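You operate a simulated robot arm through the tools that you are given. There is no shell and no other tool. Be economical: measure what you need, move in short steps, check, and stop when the job is done.

The job below is to be done with a simulated robot arm. You get a single attempt, and the scene is never put back.

## Task
Put the white cup on the top of the grey table with the drawer away on the top of the barrel by the crates. Then take the short rod with orange tip on the top of the grey table with the drawer and put it away on the top of the gearbox. Then press the zero button three times. Do these in the order given. Set down upright: white cup.

It is judged by the outcome, as a careful person would: the job done as asked, and still so three seconds after it is handed in. It fails if anything else is knocked over, pushed out of place, dropped, spilled or broken.

## Robot
A 7-joint arm with a two-finger parallel gripper on a trunk, on a base that drives. Base frame: it is fixed to the floor where the robot stands at the start and does not move with it; the origin is under the middle of the robot, x ahead of it, y to its left, z up; the surface under the hand at the start is at about z = 800. Readings come in mm, degrees, newtons and seconds.
With the tool pointing down near the work surface it reaches from about 680 to 780 mm from the robot's upright axis, wherever it stands. Its first joint turns from -143.0 to 143.0 degrees. Places, roughly: top of the barrel by the crates [-8400, -6500, 900]; top of the gearbox [-1700, -10600, 1200]; zero button [-900, -10900, 900]. Payload 3 kg.
The TCP is the grasp point between the finger pads, 30 mm short of the fingertips. In the tool frame z runs along the fingers and y along their closing line. Largest opening 110 mm; finger width 20, thickness 10; the body of the gripper, 48 by 112 mm, starts 55 mm behind the TCP.
Orientation is told as [roll, pitch, yaw] about the base's x, y, z axes, in that order, counted from this pose: with the fingers straight down and closing along the base's y, the tool's x points along the base's -x, its y along +y and its z along -z.

## Interface
- The arm moves only by the tool move_arm. Its argument "increments" is a list of rows, each a list of 6 numbers: the shift along the tool's x, y, z in cm, then the turn, a rotation vector about the tool's x, y, z in degrees. In form: [[x, y, z, rx, ry, rz], ...]. A call has 1 to 8 rows; each row shifts and turns the commanded pose from where the row before left it, along the tool's axes as they then stand. "claw" is the opening in per cent of the stroke, from 0 (shut) to 100 (fully open), set as the call begins (left out, the last holds). Rows are played at 5 a second. More than 50 mm and 8.6 degrees between two rows, or a gripper value outside its range, and nothing of the call is played. A pose out of reach is approached as far as the arm can. The call stops where the force on the tool passes 40 N (or 10 N more than at its start, if that is more) or the arm is blocked; 0.2 s more then pass. The fingers move at their own pace (about 108 mm/s each) and stop on an object; they squeeze with about 32 N. The grip force told is the motor's: it shows also when the fingers shut on nothing. Time passes only in rows, and 0.2 s behind the last, so rows that do not move let the fingers close. The reply holds the time, the measured pose of the TCP, the force on the tool along the base axes, the opening and the grip force, in the units named above and with some noise, with the torque about the TCP (base axes, N m) and any sound that the robot's microphone picked up, and new pictures: "pictures" is both (left out), scene, wrist or none.
- Cameras (640 x 400 px; columns grow to the right, rows downward): "scene" is now at [154.2, 37.3, 1483.3]; the picture's right is [0.44, -0.90, 0.00], its down [-0.64, -0.32, -0.70] and it looks along [0.63, 0.31, -0.71] (base axes); focal length 250 px, centre (320, 200). "wrist" rides on the gripper at [73, 17, -103] in the tool frame; the picture's right is [-0.23, 0.97, 0.00], its down [-0.76, -0.18, -0.62] and it looks along [-0.61, -0.14, 0.78] (tool axes); focal length 222 px, centre (320, 200).
- raise_lower(by): slides the trunk up (or, below 0, down) by that many mm; the arm and the scene camera ride with it, the base frame stays. It gives what a move gives, with no picture.
- roll_base(legs): drives the robot by 1 to 6 legs, each [ahead, left, turn to the left] in mm, mm and degrees, along the robot's own axes; the way and the turn of a leg run together, so that a leg with both is an arc; at most 1500 mm and 180 degrees a leg. The arm and the cameras ride along, it lands a little off, and it stops where it bumps. It gives what a move gives, and a new picture of the scene camera.
- pan_tilt(pan, tilt): turns the head with the scene camera to pan (to the left, within 86 degrees either way) and tilt (down, from -29 to 69), counted from straight ahead of the robot. It gives what a move gives, and a new picture of the scene camera.
- pixel_to_xyz(camera, pixels): there is no depth. For up to 12 entries [column, row, z] of the newest picture of that camera ("zoom" is the newest enlarged one), the place [x, y] in the base frame at which the ray of that pixel passes the height z, good to about 2 mm. The clock stands still meanwhile.
- enlarge(camera, box): a new picture of the part [left, top, right, bottom] of that camera's present view, enlarged. The clock stands still meanwhile.
- sign_off(): hands the job in; it is judged then, once.

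Keep the steps short. Do not move on a guess: measure, check each grasp and each placing, and mend mistakes. In all there are 110 turns and 260 pictures (those below and enlarged ones count). Leave the gripper open and the arm clear of the work at the hand-in unless told otherwise, and finish with a single line.

The tools are called after "Emit:" as a command line: name --pt "numbers of a row" for each row, then --argument value for the rest, lists and objects as JSON in quotes. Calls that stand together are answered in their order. move_arm: Moves the arm, as the interface text tells. Its arguments: {"type":"object","properties":{"increments":{"type":"array","items":{"type":"array","items":{"type":"number"}}},"claw":{"type":"number"},"pictures":{"type":"string","enum":["both","scene","wrist","none"]}},"required":["increments"]} The other tools are called the same way: raise_lower (by) slides the trunk up or down; roll_base (legs) drives the base; pan_tilt (pan, tilt) turns the head that bears the scene camera; pixel_to_xyz (camera, pixels) gives the place at which the rays of pixels pass given heights; enlarge (camera, box) takes an enlarged picture of a part of a camera's view; sign_off () hands the job in.

At the start:

```text
time: 0.0
tcp_pos: [494.7, 396.7, 1027.6]
tool_rot: [-0.1, -0.1, 0.0]
contact_force: [-0.1, 0.3, 0.2]
wrist_torque: [0.0, -0.01, 0.03]
finger_gap: 110.0
grip_force: 0.0
trunk travel left (down, up): [-602.0, 288.0]
robot x, y, heading: [1.8, 2.6, -0.1]
head pan, tilt: [26.4, 45.5]
```

scene: 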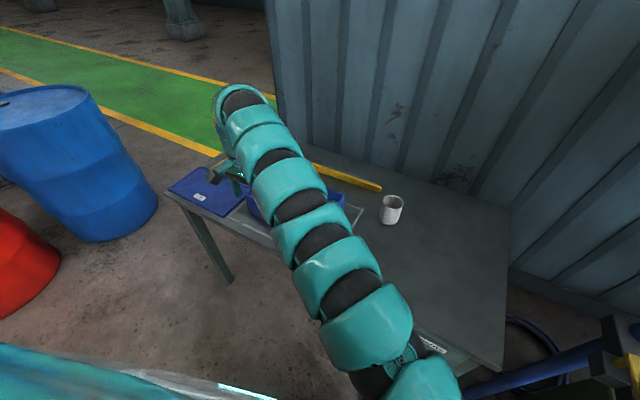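
wrist: 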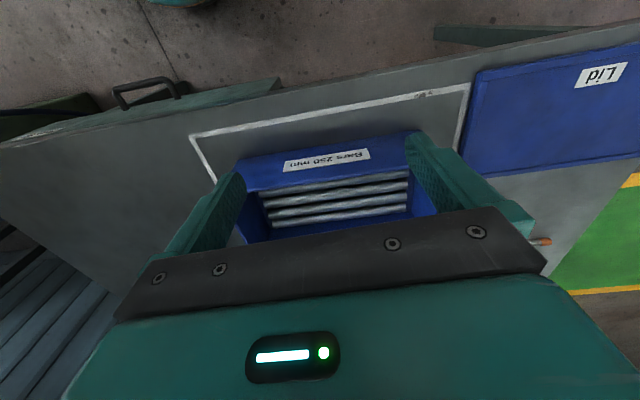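

I see the white cup at about (391,209) in the scene picture and an orange tip at about (540,241) in the wrist picture. I'll enlarge both and measure the cup.

Emit:
enlarge --camera "scene" --box '[160, 130, 520, 355]'

Emit:
enlarge --camera "wrist" --box '[400, 100, 640, 250]'

Emit:
pixel_to_xyz --camera "scene" --pixels '[[389, 222, 800], [392, 198, 880], [380, 218, 800], [400, 222, 800], [510, 208, 800], [500, 368, 800], [170, 195, 800], [300, 140, 800]]'

```text
1.78 times, centred on (340, 242) of scene
```

zoom: 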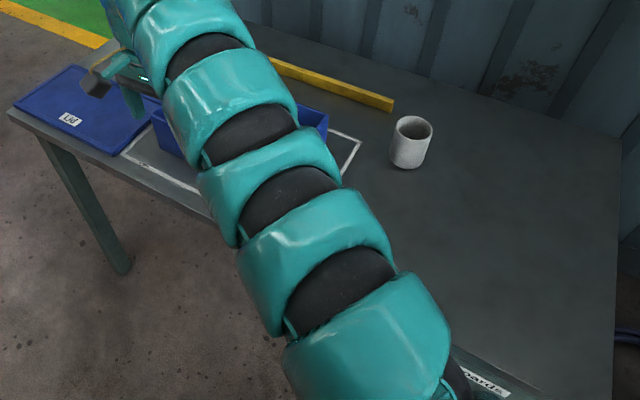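

```text
2.67 times, centred on (520, 175) of wrist
```

zoom: 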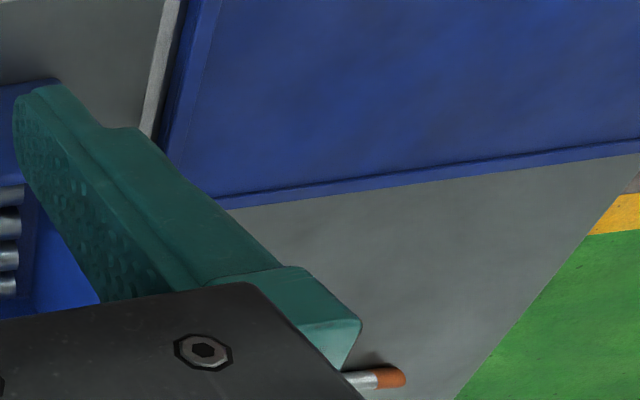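

```text
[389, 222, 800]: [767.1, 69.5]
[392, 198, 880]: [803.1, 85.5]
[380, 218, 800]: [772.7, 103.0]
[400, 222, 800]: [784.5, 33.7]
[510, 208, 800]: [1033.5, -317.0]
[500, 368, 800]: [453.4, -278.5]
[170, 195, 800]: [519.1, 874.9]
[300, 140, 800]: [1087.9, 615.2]
```

The cup stands near (790, 68), slightly beyond reach. I'll look straight ahead and down to check the space in front of the base before driving nearer.

Emit:
pan_tilt --pan 0 --tilt 60

Emit:
move_arm --pt "0 -5 0 0 0 0" --pt "0 -5 0 0 0 0" --pt "0 -5 0 0 0 0" --pt "-2 -4 0 0 0 0" --pt "-4 -3 0 0 0 0" --pt "-4 -3 0 0 0 0"

```text
time: 0.9
tcp_pos: [493.4, 396.4, 1028.2]
tool_rot: [-0.1, 0.0, 0.0]
contact_force: [-0.1, -0.1, 0.5]
wrist_torque: [-0.02, 0.0, -0.01]
finger_gap: 110.0
grip_force: 0.0
trunk travel left (down, up): [-602.0, 288.0]
robot x, y, heading: [0.6, -0.6, 0.0]
head pan, tilt: [0.0, 60.0]
```

scene: 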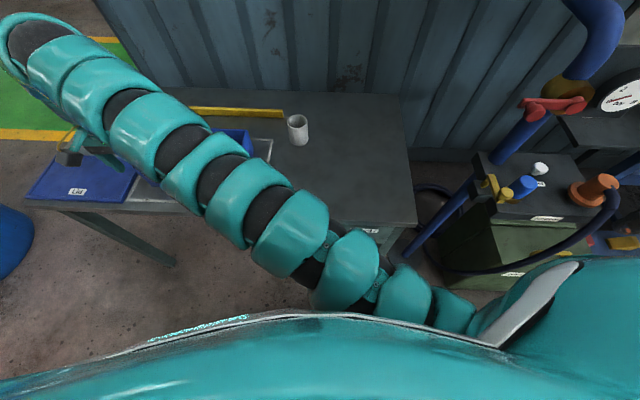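

```text
time: 2.3
tcp_pos: [576.4, 205.9, 1026.2]
tool_rot: [-0.1, -0.1, 0.0]
contact_force: [1.0, 0.5, -0.1]
wrist_torque: [-0.02, 0.04, 0.04]
finger_gap: 109.9
grip_force: 0.0
out of reach, approached as far as the arm can: row 3, 4
trunk travel left (down, up): [-602.0, 288.0]
robot x, y, heading: [0.4, -0.6, 0.1]
head pan, tilt: [0.0, 60.0]
```

scene: 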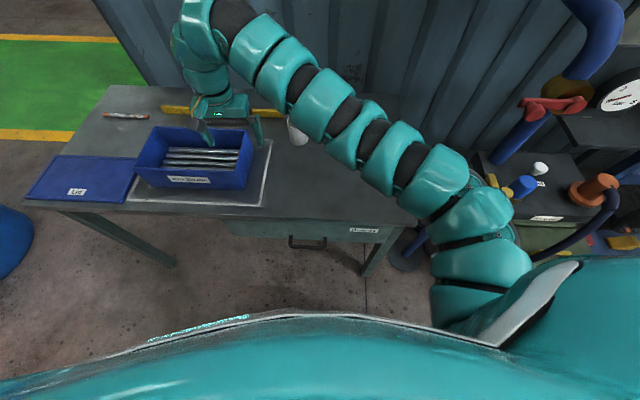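
wrist: 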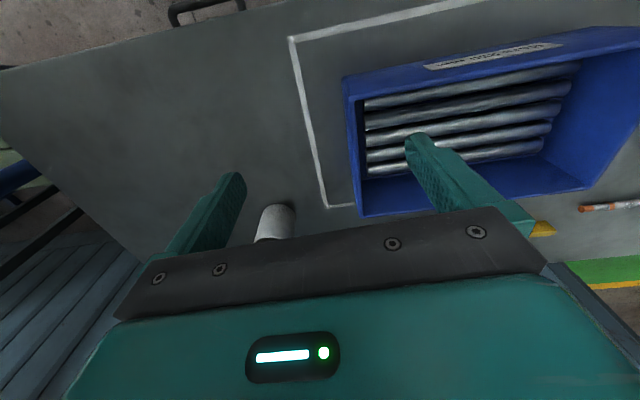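

The rod with the orange tip shows at (105–148,115) in the scene. I'll measure it and the cup, and enlarge for detail.

Emit:
pixel_to_xyz --camera "scene" --pixels '[[104, 115, 808], [148, 117, 808], [296, 146, 800], [25, 205, 800], [416, 218, 800], [335, 320, 500], [240, 322, 500], [290, 210, 800]]'

Emit:
enlarge --camera "scene" --box '[80, 75, 320, 225]'

```text
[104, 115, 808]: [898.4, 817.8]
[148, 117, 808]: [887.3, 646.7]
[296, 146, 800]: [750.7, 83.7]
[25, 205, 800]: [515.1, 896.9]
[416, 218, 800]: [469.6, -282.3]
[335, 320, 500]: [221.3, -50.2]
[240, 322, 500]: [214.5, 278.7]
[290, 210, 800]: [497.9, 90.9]
```

```text
2.67 times, centred on (200, 150) of scene
```

zoom: 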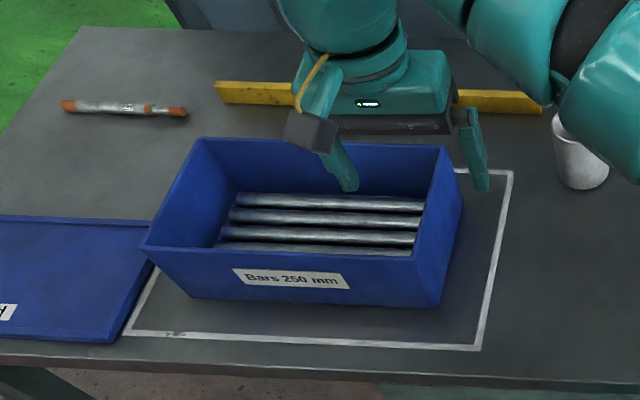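

Now I'll drive 60 mm ahead to bring the cup into reach, then move the hand above it.

Emit:
roll_base --legs '[[60, 0, 0]]'

Emit:
move_arm --pt "-2.5 -4 0 0 0 0" --pt "-2.5 -4 0 0 0 0" --pt "-2.5 -4 0 0 0 0" --pt "-2.5 -1.8 0 0 0 0"

```text
time: 3.3
tcp_pos: [635.2, 207.4, 1024.3]
tool_rot: [-0.1, 0.0, 0.0]
contact_force: [0.2, 0.0, 0.0]
wrist_torque: [0.02, 0.03, -0.05]
finger_gap: 109.9
grip_force: 0.0
trunk travel left (down, up): [-602.0, 288.0]
robot x, y, heading: [61.8, 0.0, 0.1]
head pan, tilt: [0.0, 60.0]
```

scene: 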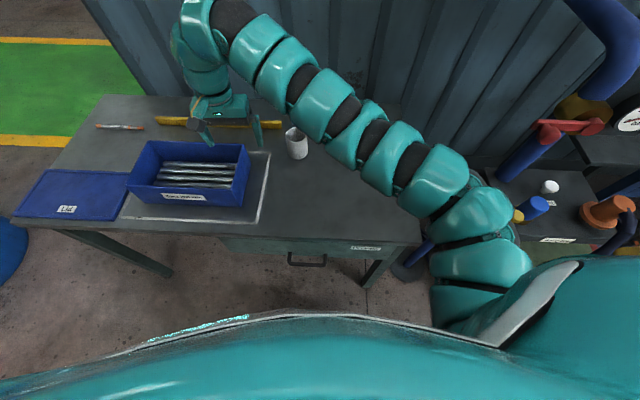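

```text
time: 4.3
tcp_pos: [736.4, 71.1, 1026.4]
tool_rot: [-0.1, 0.0, 0.0]
contact_force: [-0.3, -0.6, 0.4]
wrist_torque: [0.02, 0.04, 0.08]
finger_gap: 110.1
grip_force: 0.0
trunk travel left (down, up): [-602.0, 288.0]
robot x, y, heading: [60.7, 2.0, -0.2]
head pan, tilt: [0.0, 60.0]
```

scene: 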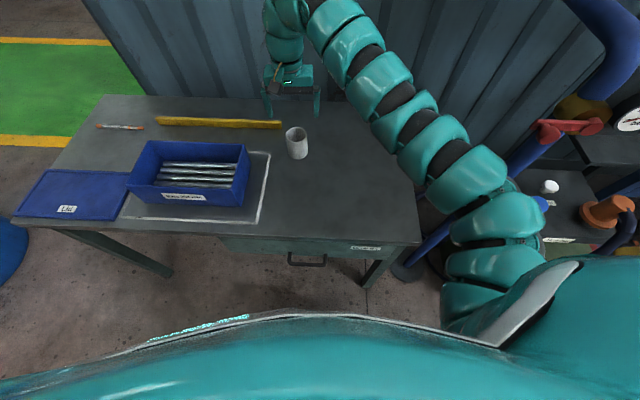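
wrist: 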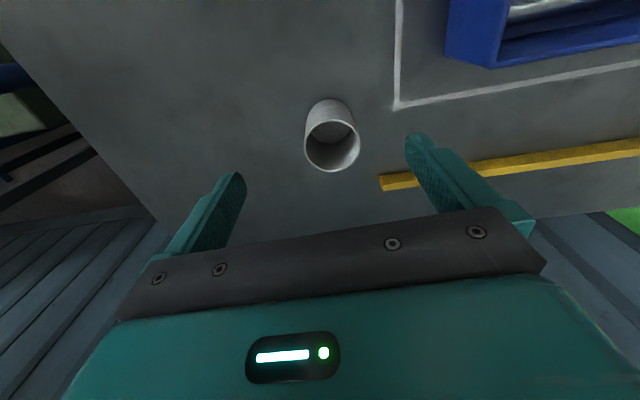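

The cup is now clear in both pictures: the wrist shows its rim at about (332,145). I'll measure base and rim from both cameras.

Emit:
enlarge --camera "scene" --box '[250, 100, 346, 160]'

Emit:
pixel_to_xyz --camera "wrist" --pixels '[[332, 146, 880], [332, 146, 900], [332, 171, 890], [305, 146, 890], [360, 146, 890], [328, 99, 800], [307, 112, 800], [353, 112, 800]]'

Emit:
pixel_to_xyz --camera "scene" --pixels '[[298, 160, 800], [288, 156, 800], [308, 156, 800], [296, 134, 890], [285, 134, 890], [306, 134, 890], [296, 134, 870]]'

```text
6.67 times, centred on (298, 130) of scene
```

zoom: 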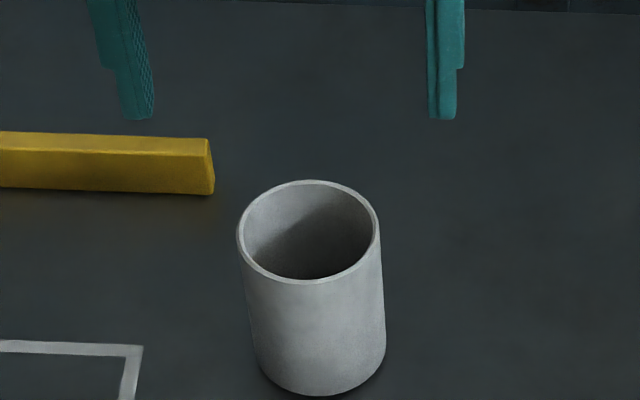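

```text
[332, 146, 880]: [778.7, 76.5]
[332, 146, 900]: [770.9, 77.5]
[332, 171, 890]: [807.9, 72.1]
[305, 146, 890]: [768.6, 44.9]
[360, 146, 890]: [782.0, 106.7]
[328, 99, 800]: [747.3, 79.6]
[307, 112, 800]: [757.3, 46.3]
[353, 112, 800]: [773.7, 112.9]
```

```text
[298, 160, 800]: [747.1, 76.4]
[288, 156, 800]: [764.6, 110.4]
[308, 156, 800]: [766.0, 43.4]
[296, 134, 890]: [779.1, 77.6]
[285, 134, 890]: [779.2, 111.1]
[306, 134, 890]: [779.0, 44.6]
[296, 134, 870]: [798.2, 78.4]
```

Cup axis is at about (780, 78), diameter about 66 mm, rim near z = 888. I'll line up above it and lower partway first.

Emit:
move_arm --pt "-4.4 0.7 0 0 0 0" --pt "0 0 4 0 0 0" --pt "0 0 4 0 0 0" --pt "0 0 0 0 0 0"

```text
time: 5.3
tcp_pos: [775.9, 79.7, 947.1]
tool_rot: [-0.1, 0.1, 0.1]
contact_force: [0.9, -0.8, 0.1]
wrist_torque: [0.01, -0.01, -0.01]
finger_gap: 110.0
grip_force: 0.1
trunk travel left (down, up): [-602.0, 288.0]
robot x, y, heading: [58.7, -1.2, 0.3]
head pan, tilt: [0.0, 60.0]
```

scene: 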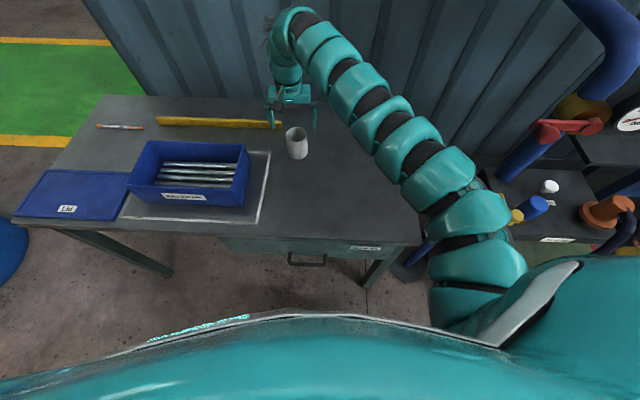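
wrist: 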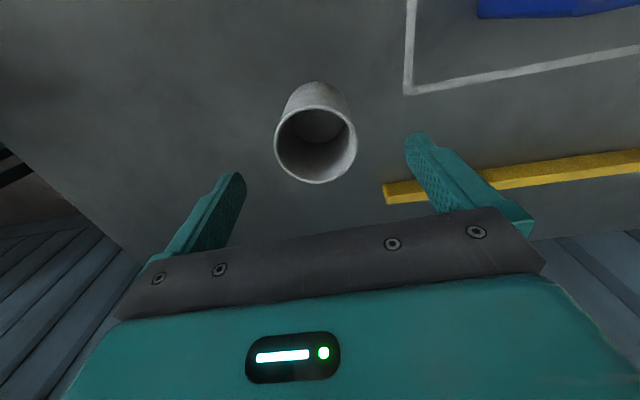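

I'll check the yellow bar's end against the left finger's landing spot, and the cup rim again from here.

Emit:
pixel_to_xyz --camera "wrist" --pixels '[[384, 184, 820], [386, 205, 800], [275, 145, 888], [357, 145, 888], [318, 183, 888], [316, 106, 888]]'

Emit:
pixel_to_xyz --camera "scene" --pixels '[[281, 128, 800], [281, 120, 820]]'

```text
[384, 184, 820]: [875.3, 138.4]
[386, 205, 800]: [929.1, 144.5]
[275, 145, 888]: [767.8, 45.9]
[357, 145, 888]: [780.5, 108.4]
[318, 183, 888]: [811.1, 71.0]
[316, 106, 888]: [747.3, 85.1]
```

```text
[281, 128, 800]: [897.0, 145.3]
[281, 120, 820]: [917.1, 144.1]
```

The bar is 95 mm beyond the cup, so the fingers are clear. Lowering to z ≈ 852 around the cup.

Emit:
move_arm --pt "-0.3 -0.2 4 0 0 0" --pt "0 0 3 0 0 0" --pt "0 0 2.5 0 0 0" --pt "0 0 0 0 0 0"

```text
time: 6.3
tcp_pos: [783.9, 74.2, 851.2]
tool_rot: [0.0, -0.2, 0.0]
contact_force: [0.2, 0.5, 0.0]
wrist_torque: [-0.02, -0.01, 0.02]
finger_gap: 109.8
grip_force: 0.2
trunk travel left (down, up): [-602.0, 288.0]
robot x, y, heading: [57.9, -1.1, 0.1]
head pan, tilt: [0.0, 60.0]
```

scene: 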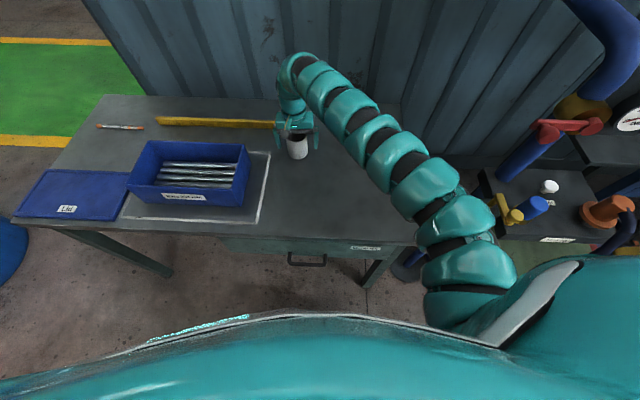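
wrist: 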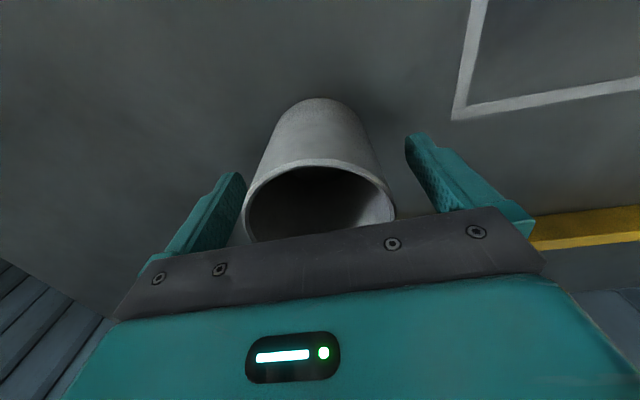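

The cup is between the fingers, about 4 mm towards the left one. I'll shift 4 mm and close.

Emit:
move_arm --pt "0.2 0.4 0 0 0 0" --pt "0 0 0 0 0 0" --pt "0 0 0 0 0 0" --pictures "none"

Emit:
move_arm --pt "0 0 0 0 0 0" --pt "0 0 0 0 0 0" --pt "0 0 0 0 0 0" --pt "0 0 0 0 0 0" --claw 0 --pictures "wrist"

```text
time: 7.1
tcp_pos: [781.3, 78.4, 850.8]
tool_rot: [-0.1, 0.0, -0.1]
contact_force: [0.7, 0.1, -0.4]
wrist_torque: [-0.01, -0.02, 0.01]
finger_gap: 110.1
grip_force: 0.1
trunk travel left (down, up): [-602.0, 288.0]
robot x, y, heading: [60.9, 2.0, -0.4]
head pan, tilt: [0.0, 60.0]
```

```text
time: 8.1
tcp_pos: [780.5, 78.5, 851.8]
tool_rot: [-0.1, -0.1, 0.0]
contact_force: [0.6, 0.6, 0.7]
wrist_torque: [0.09, -0.02, -0.06]
finger_gap: 67.3
grip_force: 32.2
trunk travel left (down, up): [-602.0, 288.0]
robot x, y, heading: [60.9, -0.5, -0.1]
head pan, tilt: [0.0, 60.0]
```

wrist: 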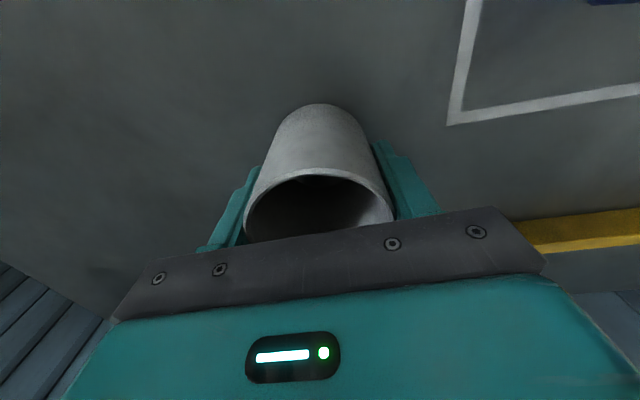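

Cup held at 67.3 mm with TCP at z = 851.8 above the table at about 800. Lifting straight up.

Emit:
move_arm --pt "0 0 -1 0 0 0" --pt "0 0 -4 0 0 0" --pt "0 0 -4 0 0 0" --pt "0 0 -4 0 0 0" --pt "0 0 -4 0 0 0" --pt "0 0 0 0 0 0"

```text
time: 9.5
tcp_pos: [779.0, 78.8, 1021.6]
tool_rot: [0.0, 0.0, -0.1]
contact_force: [-0.2, 0.6, 0.6]
wrist_torque: [-0.02, 0.01, -0.01]
finger_gap: 67.1
grip_force: 32.1
trunk travel left (down, up): [-602.0, 288.0]
robot x, y, heading: [56.8, -1.7, 0.1]
head pan, tilt: [0.0, 60.0]
```

scene: 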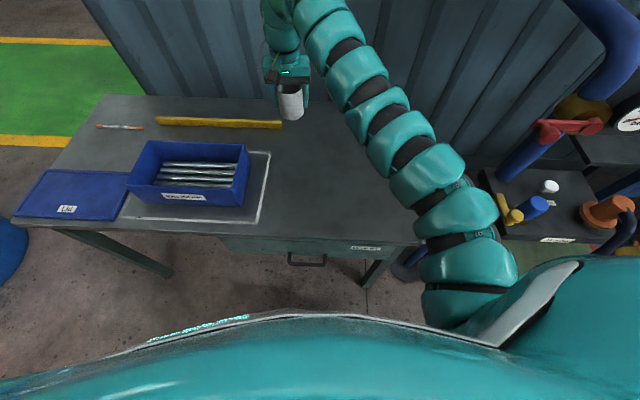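
wrist: 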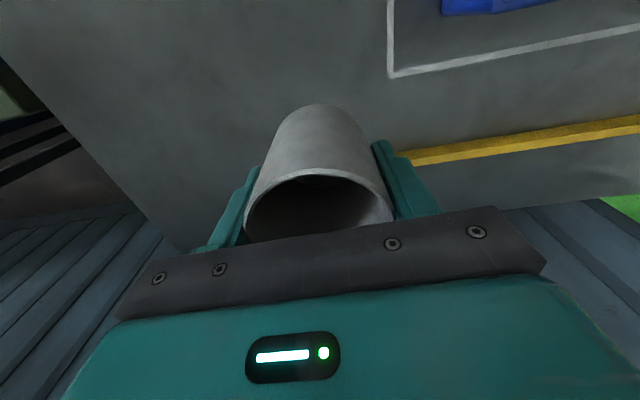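

The cup is up and steady. I'll draw the hand in toward the robot, raise the trunk, then back off the table.

Emit:
raise_lower --by 150

Emit:
roll_base --legs '[[-350, 0, 0]]'

Emit:
pan_tilt --pan -80 --tilt 15

Emit:
pan_tilt --pan 80 --tilt 15

```text
time: 11.2
tcp_pos: [779.0, 78.2, 1172.5]
tool_rot: [-0.1, 0.1, 0.0]
contact_force: [-0.6, 0.3, -0.4]
wrist_torque: [-0.01, 0.0, 0.0]
finger_gap: 67.2
grip_force: 33.0
trunk travel left (down, up): [-752.0, 138.0]
robot x, y, heading: [56.7, 0.4, -0.1]
head pan, tilt: [0.0, 60.0]
```

```text
time: 13.5
tcp_pos: [425.7, 77.8, 1171.7]
tool_rot: [-0.1, -0.1, -0.2]
contact_force: [-0.3, -0.7, -1.1]
wrist_torque: [0.01, -0.01, -0.02]
finger_gap: 67.1
grip_force: 31.5
trunk travel left (down, up): [-752.0, 138.0]
robot x, y, heading: [-289.1, -0.7, -0.2]
head pan, tilt: [0.0, 60.0]
```

scene: 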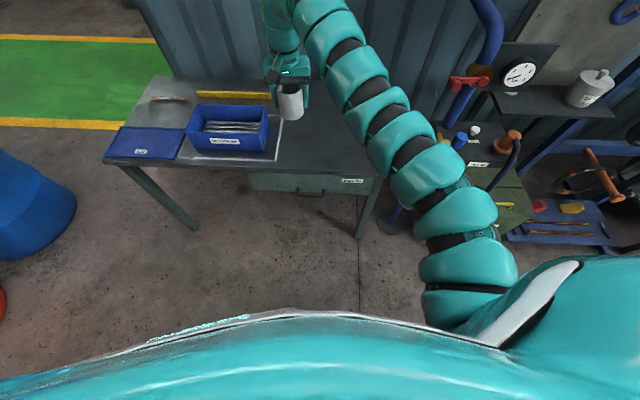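

```text
time: 15.0
tcp_pos: [425.5, 77.8, 1172.2]
tool_rot: [-0.1, 0.0, -0.1]
contact_force: [-0.2, -1.1, -0.3]
wrist_torque: [-0.03, -0.07, -0.03]
finger_gap: 66.9
grip_force: 31.8
trunk travel left (down, up): [-752.0, 138.0]
robot x, y, heading: [-294.5, 4.9, -0.2]
head pan, tilt: [-80.0, 15.0]
```

scene: 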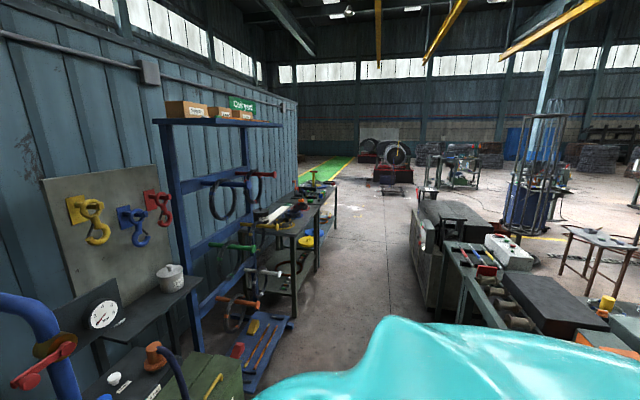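

```text
time: 17.5
tcp_pos: [426.0, 78.5, 1171.9]
tool_rot: [-0.1, 0.0, -0.1]
contact_force: [0.4, 0.1, 0.5]
wrist_torque: [-0.02, 0.01, 0.04]
finger_gap: 67.1
grip_force: 31.7
trunk travel left (down, up): [-752.0, 138.0]
robot x, y, heading: [-293.4, -2.2, -0.3]
head pan, tilt: [80.0, 15.0]
```

scene: 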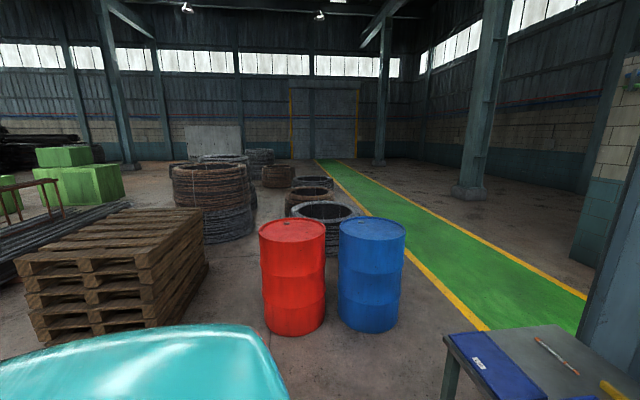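

The robot stands at the head of a corridor on its right. I'll measure floor points before turning: first look right again, measuring obstacle feet.

Emit:
pan_tilt --pan -86 --tilt 25

```text
time: 20.0
tcp_pos: [426.3, 77.8, 1172.3]
tool_rot: [0.0, -0.1, -0.1]
contact_force: [0.7, 0.2, -1.6]
wrist_torque: [0.01, -0.03, 0.0]
finger_gap: 67.0
grip_force: 32.3
trunk travel left (down, up): [-752.0, 138.0]
robot x, y, heading: [-290.1, 0.1, -0.2]
head pan, tilt: [-85.9, 25.0]
```

scene: 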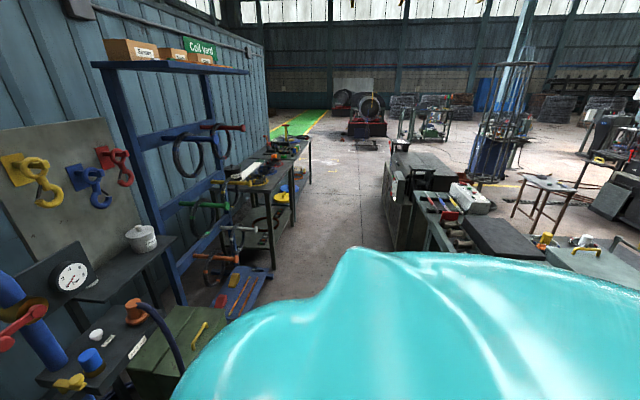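

Emit:
pixel_to_xyz --camera "scene" --pixels '[[270, 270, 0], [308, 185, 0], [384, 192, 0], [396, 248, 0], [240, 315, 0], [140, 400, 500], [388, 138, 0], [262, 275, 0], [425, 250, 900], [545, 260, 900], [600, 315, 900], [360, 136, 0]]'

Emit:
enlarge --camera "scene" --box '[340, 80, 640, 268]'

```text
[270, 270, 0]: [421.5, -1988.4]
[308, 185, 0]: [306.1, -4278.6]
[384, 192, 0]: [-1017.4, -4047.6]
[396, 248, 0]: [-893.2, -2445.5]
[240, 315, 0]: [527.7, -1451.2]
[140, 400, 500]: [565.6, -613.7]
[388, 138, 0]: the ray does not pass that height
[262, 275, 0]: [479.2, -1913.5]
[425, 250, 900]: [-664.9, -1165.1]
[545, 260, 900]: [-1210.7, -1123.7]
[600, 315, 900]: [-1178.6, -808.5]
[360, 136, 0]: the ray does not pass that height
```

```text
2.13 times, centred on (490, 174) of scene
```

zoom: 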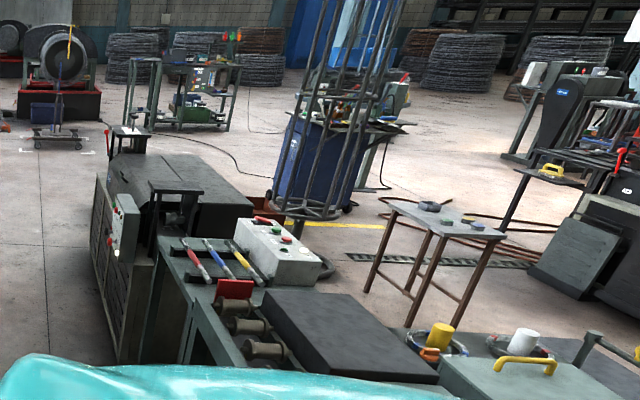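

The corridor runs along −y between x ≈ −900 and 400. I'll turn right 90° and go 1 m into it, looking ahead.

Emit:
pan_tilt --pan 0 --tilt 20

Emit:
roll_base --legs '[[0, 0, -90]]'

```text
time: 21.6
tcp_pos: [427.5, 77.7, 1172.5]
tool_rot: [-0.1, 0.0, -0.1]
contact_force: [0.7, 0.1, -1.0]
wrist_torque: [0.02, 0.0, -0.04]
finger_gap: 67.2
grip_force: 32.1
trunk travel left (down, up): [-752.0, 138.0]
robot x, y, heading: [-294.3, 2.3, -0.1]
head pan, tilt: [0.0, 20.0]
```

scene: 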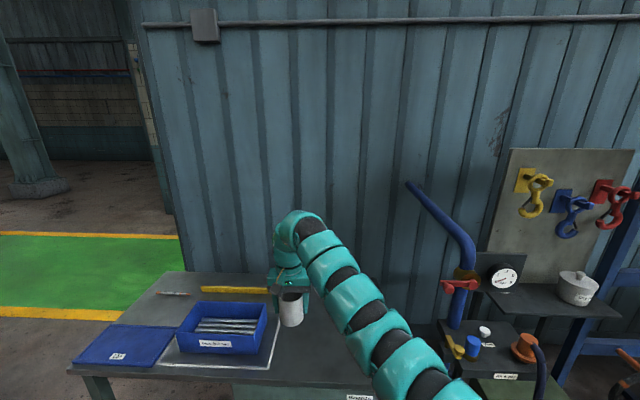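

```text
time: 25.9
tcp_pos: [-220.3, -719.0, 1172.3]
tool_rot: [-0.1, 0.0, -90.5]
contact_force: [0.9, 0.0, -0.4]
wrist_torque: [0.01, 0.01, 0.01]
finger_gap: 67.3
grip_force: 31.3
trunk travel left (down, up): [-752.0, 138.0]
robot x, y, heading: [-291.6, 2.2, -90.7]
head pan, tilt: [0.0, 20.0]
```

scene: 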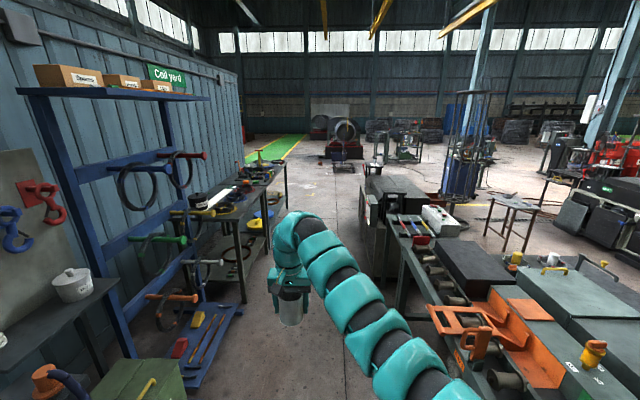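

I'll look to the robot's right (−x) to see whether there's a more direct way west.

Emit:
pan_tilt --pan -75 --tilt 20

```text
time: 27.3
tcp_pos: [-219.0, -719.3, 1173.4]
tool_rot: [-0.1, 0.0, -90.5]
contact_force: [0.1, -0.4, -0.2]
wrist_torque: [0.04, 0.0, -0.01]
finger_gap: 67.3
grip_force: 31.7
trunk travel left (down, up): [-752.0, 138.0]
robot x, y, heading: [-293.8, 1.2, -90.4]
head pan, tilt: [-75.0, 20.0]
```

scene: 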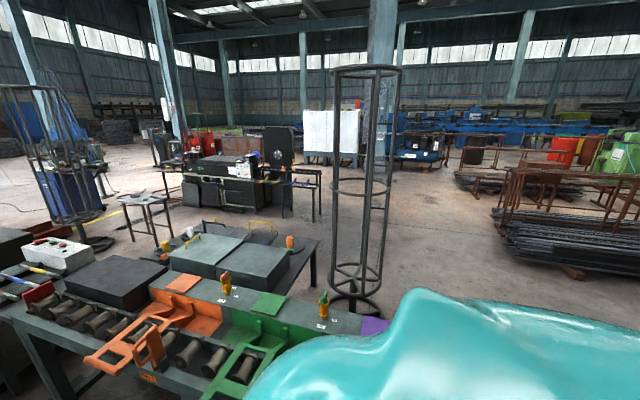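

The barrel should appear near (210,130) in this view. Enlarging there.

Emit:
enlarge --camera "scene" --box '[110, 80, 350, 230]'

Emit:
enlarge --camera "scene" --box '[360, 90, 640, 265]'

Emit:
pixel_to_xyz --camera "scene" --pixels '[[332, 300, 0], [380, 305, 0], [310, 220, 0], [282, 215, 0], [190, 205, 0], [320, 280, 0], [575, 275, 0], [515, 225, 0], [460, 188, 0], [160, 240, 0], [445, 165, 0], [315, 165, 0]]'

```text
2.67 times, centred on (230, 155) of scene
```

zoom: 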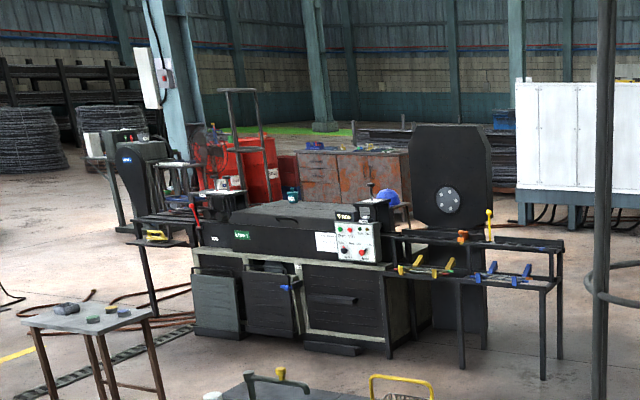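

```text
2.29 times, centred on (500, 178) of scene
```

zoom: 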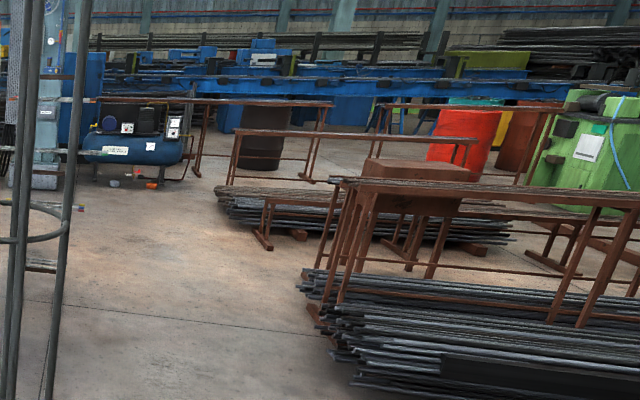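

```text
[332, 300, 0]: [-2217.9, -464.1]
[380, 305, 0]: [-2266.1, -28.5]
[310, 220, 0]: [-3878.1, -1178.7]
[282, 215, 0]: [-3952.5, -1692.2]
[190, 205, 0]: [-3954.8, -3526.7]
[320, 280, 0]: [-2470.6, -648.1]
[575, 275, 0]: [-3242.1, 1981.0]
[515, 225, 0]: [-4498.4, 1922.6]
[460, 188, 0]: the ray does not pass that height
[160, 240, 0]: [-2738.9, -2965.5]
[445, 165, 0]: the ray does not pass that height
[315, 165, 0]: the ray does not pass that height
```

Open floor runs west between the cage stand and the rod piles. I'll raise the trunk further for clearance, turn to face west, and measure the line's near end.

Emit:
pixel_to_xyz --camera "scene" --pixels '[[375, 325, 900], [322, 300, 1050], [330, 298, 0], [355, 240, 0]]'

Emit:
raise_lower --by 130

Emit:
pan_tilt --pan 0 --tilt 25

Emit:
roll_base --legs '[[0, 0, -90]]'

```text
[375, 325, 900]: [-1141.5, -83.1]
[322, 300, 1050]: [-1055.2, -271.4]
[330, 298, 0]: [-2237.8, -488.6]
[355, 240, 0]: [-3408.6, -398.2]
```

```text
time: 28.9
tcp_pos: [-218.0, -718.7, 1302.5]
tool_rot: [0.1, 0.0, -90.5]
contact_force: [-0.2, -0.1, -1.0]
wrist_torque: [0.01, 0.02, 0.03]
finger_gap: 67.4
grip_force: 31.8
trunk travel left (down, up): [-882.0, 8.0]
robot x, y, heading: [-289.5, 1.4, -90.6]
head pan, tilt: [-75.0, 20.0]
```

```text
time: 30.4
tcp_pos: [-219.7, -718.2, 1300.9]
tool_rot: [-0.1, 0.1, -90.4]
contact_force: [0.1, -1.0, -1.0]
wrist_torque: [0.0, 0.0, 0.01]
finger_gap: 67.3
grip_force: 32.8
trunk travel left (down, up): [-882.0, 8.0]
robot x, y, heading: [-292.9, -2.8, -90.4]
head pan, tilt: [0.0, 25.0]
```

scene: 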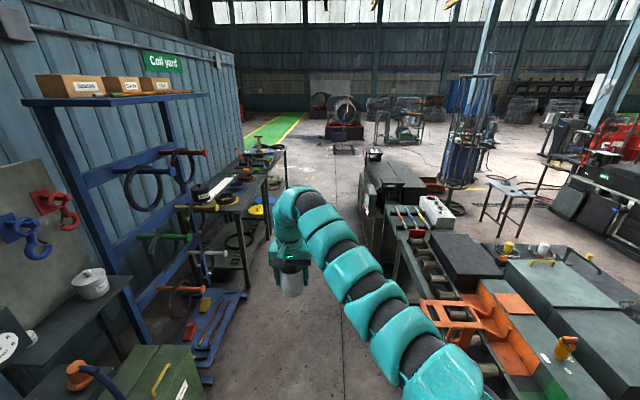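

```text
time: 34.6
tcp_pos: [-1010.4, -81.0, 1302.0]
tool_rot: [0.0, 0.0, -179.9]
contact_force: [-0.8, -1.0, -0.1]
wrist_torque: [0.0, -0.01, 0.03]
finger_gap: 67.3
grip_force: 31.6
trunk travel left (down, up): [-882.0, 8.0]
robot x, y, heading: [-290.5, -2.1, -180.0]
head pan, tilt: [0.0, 25.0]
```

scene: 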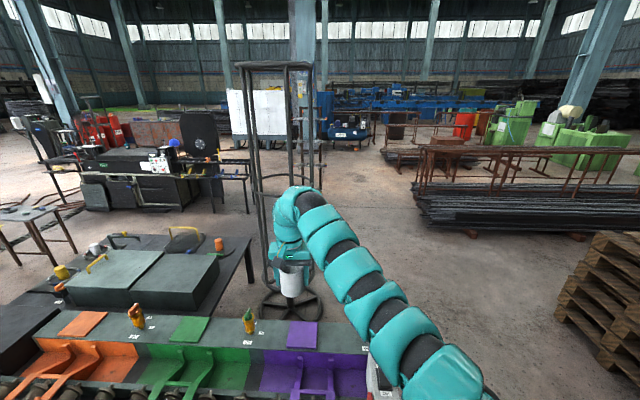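

Facing west. The line's end is right in front at (390,370); the free lane is to the right (north, +y). I'll measure lane borders.

Emit:
pixel_to_xyz --camera "scene" --pixels '[[395, 345, 900], [322, 305, 0], [580, 240, 0], [470, 235, 0], [415, 198, 0], [605, 365, 0], [557, 310, 0], [320, 170, 0], [250, 213, 0], [350, 150, 0], [385, 165, 0], [240, 148, 0]]'

Emit:
enlarge --camera "scene" --box '[60, 60, 380, 260]'

```text
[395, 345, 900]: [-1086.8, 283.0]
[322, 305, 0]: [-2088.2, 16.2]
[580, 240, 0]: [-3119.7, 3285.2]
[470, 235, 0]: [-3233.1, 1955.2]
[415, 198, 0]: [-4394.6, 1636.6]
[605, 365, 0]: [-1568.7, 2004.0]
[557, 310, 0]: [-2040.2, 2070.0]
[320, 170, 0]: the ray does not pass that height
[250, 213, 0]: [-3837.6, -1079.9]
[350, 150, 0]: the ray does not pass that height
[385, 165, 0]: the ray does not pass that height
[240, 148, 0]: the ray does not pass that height
```

```text
2.00 times, centred on (220, 160) of scene
```

zoom: 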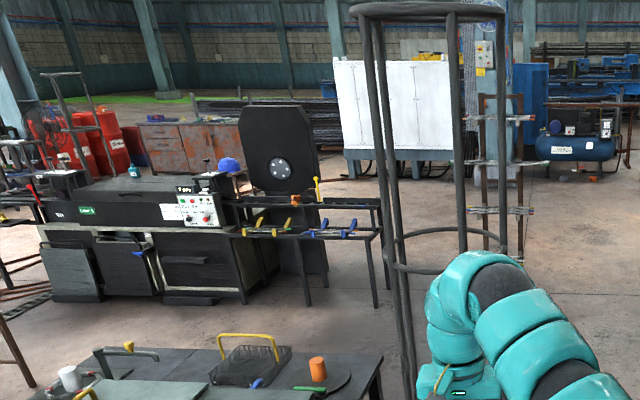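

The lane spans y ≈ 300 to 1900. I'll sidestep to y ≈ 1000 and then go 2.4 m west.

Emit:
roll_base --legs '[[0, -1000, 0], [1500, 0, 0], [900, 0, 0]]'

```text
time: 51.2
tcp_pos: [-3431.6, 819.4, 1301.7]
tool_rot: [0.0, 0.0, -177.7]
contact_force: [-0.1, -0.4, -0.4]
wrist_torque: [0.0, -0.02, 0.01]
finger_gap: 66.9
grip_force: 32.1
trunk travel left (down, up): [-882.0, 8.0]
robot x, y, heading: [-2714.5, 929.7, -177.4]
head pan, tilt: [0.0, 25.0]
```

scene: 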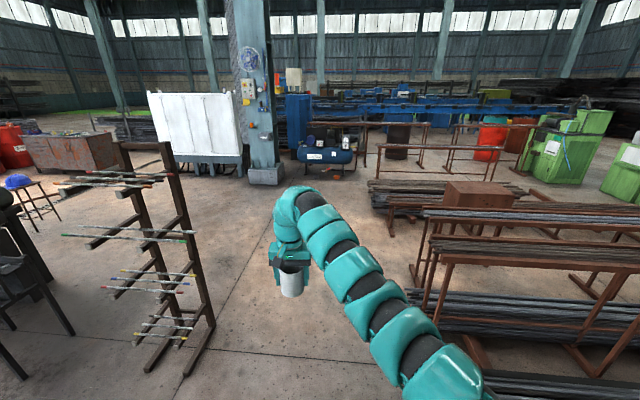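

A rod rack ahead-left and rod piles right. Measuring floor points in the gap.

Emit:
pixel_to_xyz --camera "scene" --pixels '[[185, 375, 0], [213, 325, 0], [150, 370, 0], [480, 365, 0], [412, 280, 0], [388, 230, 0], [250, 180, 0], [285, 180, 0], [170, 165, 0], [75, 205, 0], [45, 170, 0], [368, 200, 0]]'

Emit:
pan_tilt --pan 45 --tilt 20

```text
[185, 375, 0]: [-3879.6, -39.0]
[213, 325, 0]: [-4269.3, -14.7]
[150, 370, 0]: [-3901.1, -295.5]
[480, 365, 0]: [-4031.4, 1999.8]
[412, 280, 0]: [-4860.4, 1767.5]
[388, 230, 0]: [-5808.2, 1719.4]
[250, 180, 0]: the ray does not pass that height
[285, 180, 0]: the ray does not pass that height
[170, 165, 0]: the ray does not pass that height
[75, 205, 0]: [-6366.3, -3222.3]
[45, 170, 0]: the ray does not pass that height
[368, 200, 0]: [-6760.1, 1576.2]
```

```text
time: 52.3
tcp_pos: [-3429.2, 818.4, 1303.3]
tool_rot: [0.0, 0.0, -177.6]
contact_force: [0.0, -0.2, 0.6]
wrist_torque: [-0.01, 0.0, 0.03]
finger_gap: 67.3
grip_force: 31.8
trunk travel left (down, up): [-882.0, 8.0]
robot x, y, heading: [-2712.3, 928.6, -177.7]
head pan, tilt: [45.0, 20.0]
```

scene: 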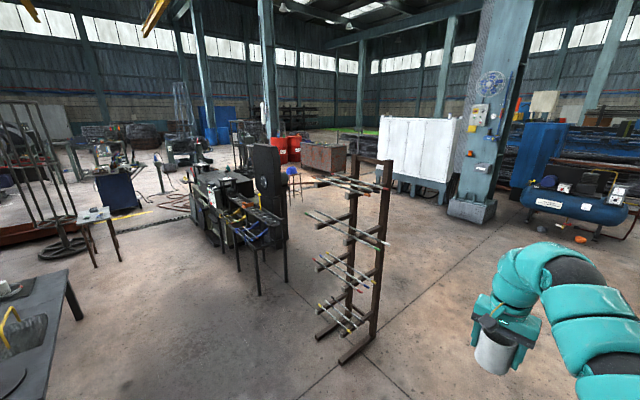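

The target should lie near (297,135), around the red drums. Enlarging.

Emit:
enlarge --camera "scene" --box '[180, 90, 400, 228]'

Emit:
pixel_to_xyz --camera "scene" --pixels '[[260, 295, 0], [287, 280, 0], [345, 362, 0], [118, 260, 0], [95, 270, 0], [75, 315, 0], [205, 215, 0], [440, 200, 0], [480, 222, 0], [200, 230, 0], [375, 340, 0], [380, 200, 0]]'

```text
2.90 times, centred on (290, 159) of scene
```

zoom: 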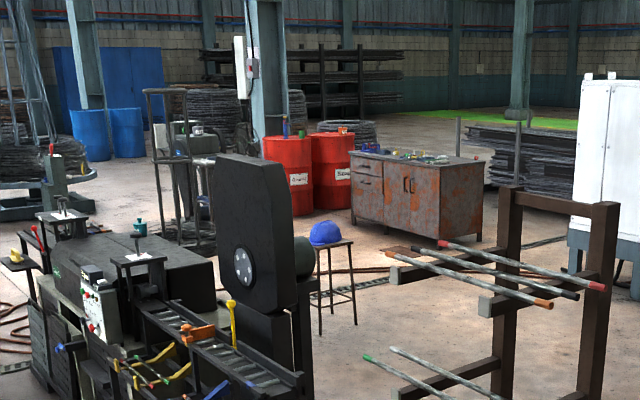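

```text
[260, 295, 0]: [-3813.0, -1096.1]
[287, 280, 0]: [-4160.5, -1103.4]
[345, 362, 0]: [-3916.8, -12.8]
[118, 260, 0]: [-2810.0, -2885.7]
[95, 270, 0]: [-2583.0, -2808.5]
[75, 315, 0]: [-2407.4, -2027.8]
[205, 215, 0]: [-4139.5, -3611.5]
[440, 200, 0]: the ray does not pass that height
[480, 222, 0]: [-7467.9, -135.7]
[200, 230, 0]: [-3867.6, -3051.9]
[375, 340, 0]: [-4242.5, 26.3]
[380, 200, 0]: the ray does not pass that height
```

Two red drums stand beyond by a rusty cabinet. I'll continue west past the rack to about x = −5500.

Emit:
roll_base --legs '[[0, 0, -2], [1500, 0, 0], [1300, 0, 0], [0, 0, 55]]'

Emit:
pan_tilt --pan 0 --tilt 22

```text
time: 68.7
tcp_pos: [-5794.1, 147.8, 1302.1]
tool_rot: [-0.1, 0.0, -119.7]
contact_force: [0.1, 0.2, -0.7]
wrist_torque: [0.02, -0.01, 0.0]
finger_gap: 67.2
grip_force: 32.2
trunk travel left (down, up): [-882.0, 8.0]
robot x, y, heading: [-5502.6, 808.5, -119.9]
head pan, tilt: [45.0, 20.0]
```

scene: 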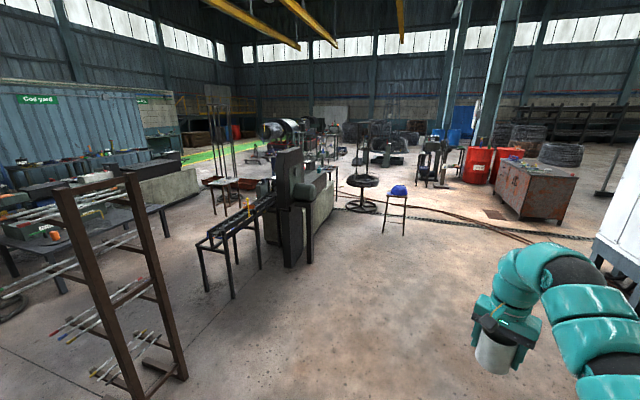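

```text
time: 69.8
tcp_pos: [-5794.1, 148.6, 1302.3]
tool_rot: [0.0, 0.1, -119.7]
contact_force: [0.8, 0.8, -0.6]
wrist_torque: [0.0, 0.03, -0.02]
finger_gap: 67.2
grip_force: 32.5
trunk travel left (down, up): [-882.0, 8.0]
robot x, y, heading: [-5508.1, 814.2, -119.8]
head pan, tilt: [0.0, 22.0]
```

scene: 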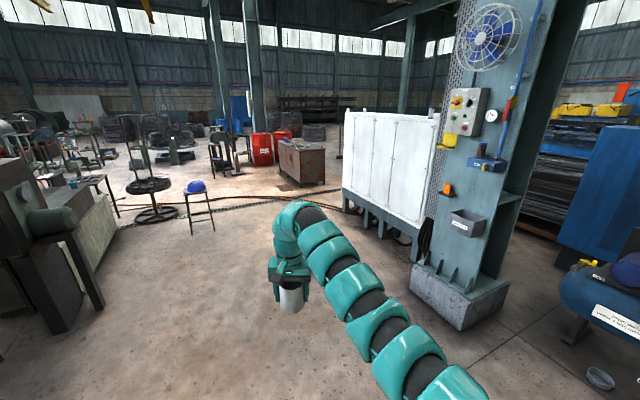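

Emit:
enlarge --camera "scene" --box '[170, 90, 350, 203]'

Emit:
pixel_to_xyz --camera "scene" --pixels '[[284, 131, 900], [262, 134, 900], [190, 235, 0], [213, 230, 0], [150, 222, 0], [60, 330, 0], [345, 205, 0], [412, 262, 0], [305, 187, 0], [325, 182, 0], [270, 165, 0], [240, 165, 0]]'

```text
3.54 times, centred on (260, 146) of scene
```

zoom: 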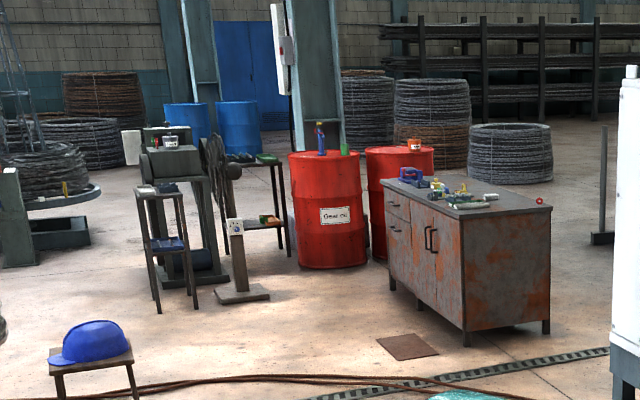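

```text
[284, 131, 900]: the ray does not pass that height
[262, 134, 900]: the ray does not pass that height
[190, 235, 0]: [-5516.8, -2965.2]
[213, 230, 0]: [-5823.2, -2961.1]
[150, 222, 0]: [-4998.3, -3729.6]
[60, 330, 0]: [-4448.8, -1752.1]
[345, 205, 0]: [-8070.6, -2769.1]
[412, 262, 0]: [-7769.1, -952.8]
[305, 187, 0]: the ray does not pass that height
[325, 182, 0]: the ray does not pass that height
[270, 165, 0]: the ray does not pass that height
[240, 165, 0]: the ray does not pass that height
```

The lane between the stool (x ≈ −5800) and the white cabinet (x ≈ −7800) is clear. Driving down its middle.

Emit:
roll_base --legs '[[1500, 0, 0], [1000, 0, 0], [0, 0, 17], [1400, 0, 0]]'

```text
time: 89.3
tcp_pos: [-7137.4, -3380.3, 1301.9]
tool_rot: [0.0, 0.0, -103.0]
contact_force: [0.1, 0.1, -0.6]
wrist_torque: [0.01, -0.04, -0.01]
finger_gap: 67.0
grip_force: 31.6
trunk travel left (down, up): [-882.0, 8.0]
robot x, y, heading: [-7057.3, -2661.5, -103.0]
head pan, tilt: [0.0, 22.0]
```

scene: 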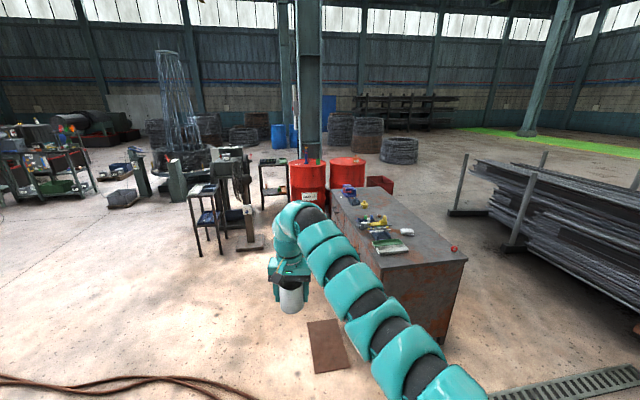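

The right red barrel (348,160) matches the expected direction, and reddish crates show at (380,185) beside it. Enlarging.

Emit:
enlarge --camera "scene" --box '[260, 130, 420, 230]'

Emit:
pixel_to_xyz --camera "scene" --pixels '[[348, 161, 900], [307, 164, 900], [330, 198, 880], [370, 188, 880], [465, 255, 880], [262, 250, 0], [240, 250, 0], [300, 205, 0], [285, 210, 0], [440, 345, 0], [380, 185, 450]]'

```text
4.00 times, centred on (340, 180) of scene
```

zoom: 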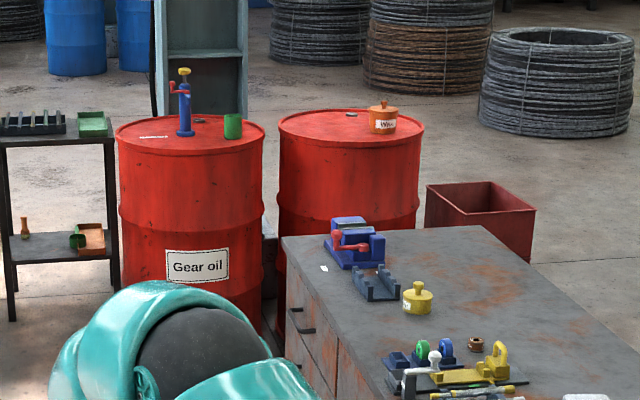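

```text
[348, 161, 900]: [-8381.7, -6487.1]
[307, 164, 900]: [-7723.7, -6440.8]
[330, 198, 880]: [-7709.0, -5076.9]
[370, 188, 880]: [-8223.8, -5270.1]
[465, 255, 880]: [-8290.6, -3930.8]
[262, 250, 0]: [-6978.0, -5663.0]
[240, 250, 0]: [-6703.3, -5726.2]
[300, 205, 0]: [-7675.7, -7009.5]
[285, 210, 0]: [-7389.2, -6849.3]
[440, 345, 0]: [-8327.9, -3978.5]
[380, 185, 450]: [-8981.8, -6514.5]
```

Target barrel top centre ≈ (−8382, −6487), with a pot on its far right. I'll pass the cabinet on its west side; measuring the rod stack there.

Emit:
pixel_to_xyz --camera "scene" --pixels '[[510, 250, 0], [456, 213, 0], [490, 210, 0], [555, 255, 0], [640, 335, 0], [470, 170, 300]]'

Emit:
pan_tilt --pan -30 --tilt 25

```text
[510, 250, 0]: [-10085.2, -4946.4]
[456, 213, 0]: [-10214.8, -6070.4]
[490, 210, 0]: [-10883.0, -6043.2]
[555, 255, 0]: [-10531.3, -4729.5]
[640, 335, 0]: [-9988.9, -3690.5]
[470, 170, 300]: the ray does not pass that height
```

```text
time: 90.3
tcp_pos: [-7138.5, -3381.4, 1302.1]
tool_rot: [0.0, 0.1, -102.9]
contact_force: [0.5, 0.1, -0.7]
wrist_torque: [-0.01, 0.0, -0.03]
finger_gap: 67.2
grip_force: 32.7
trunk travel left (down, up): [-882.0, 8.0]
robot x, y, heading: [-7055.2, -2663.0, -103.3]
head pan, tilt: [-30.0, 25.0]
```

scene: 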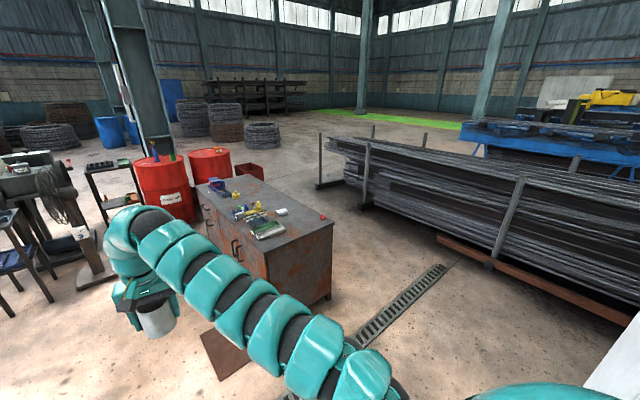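

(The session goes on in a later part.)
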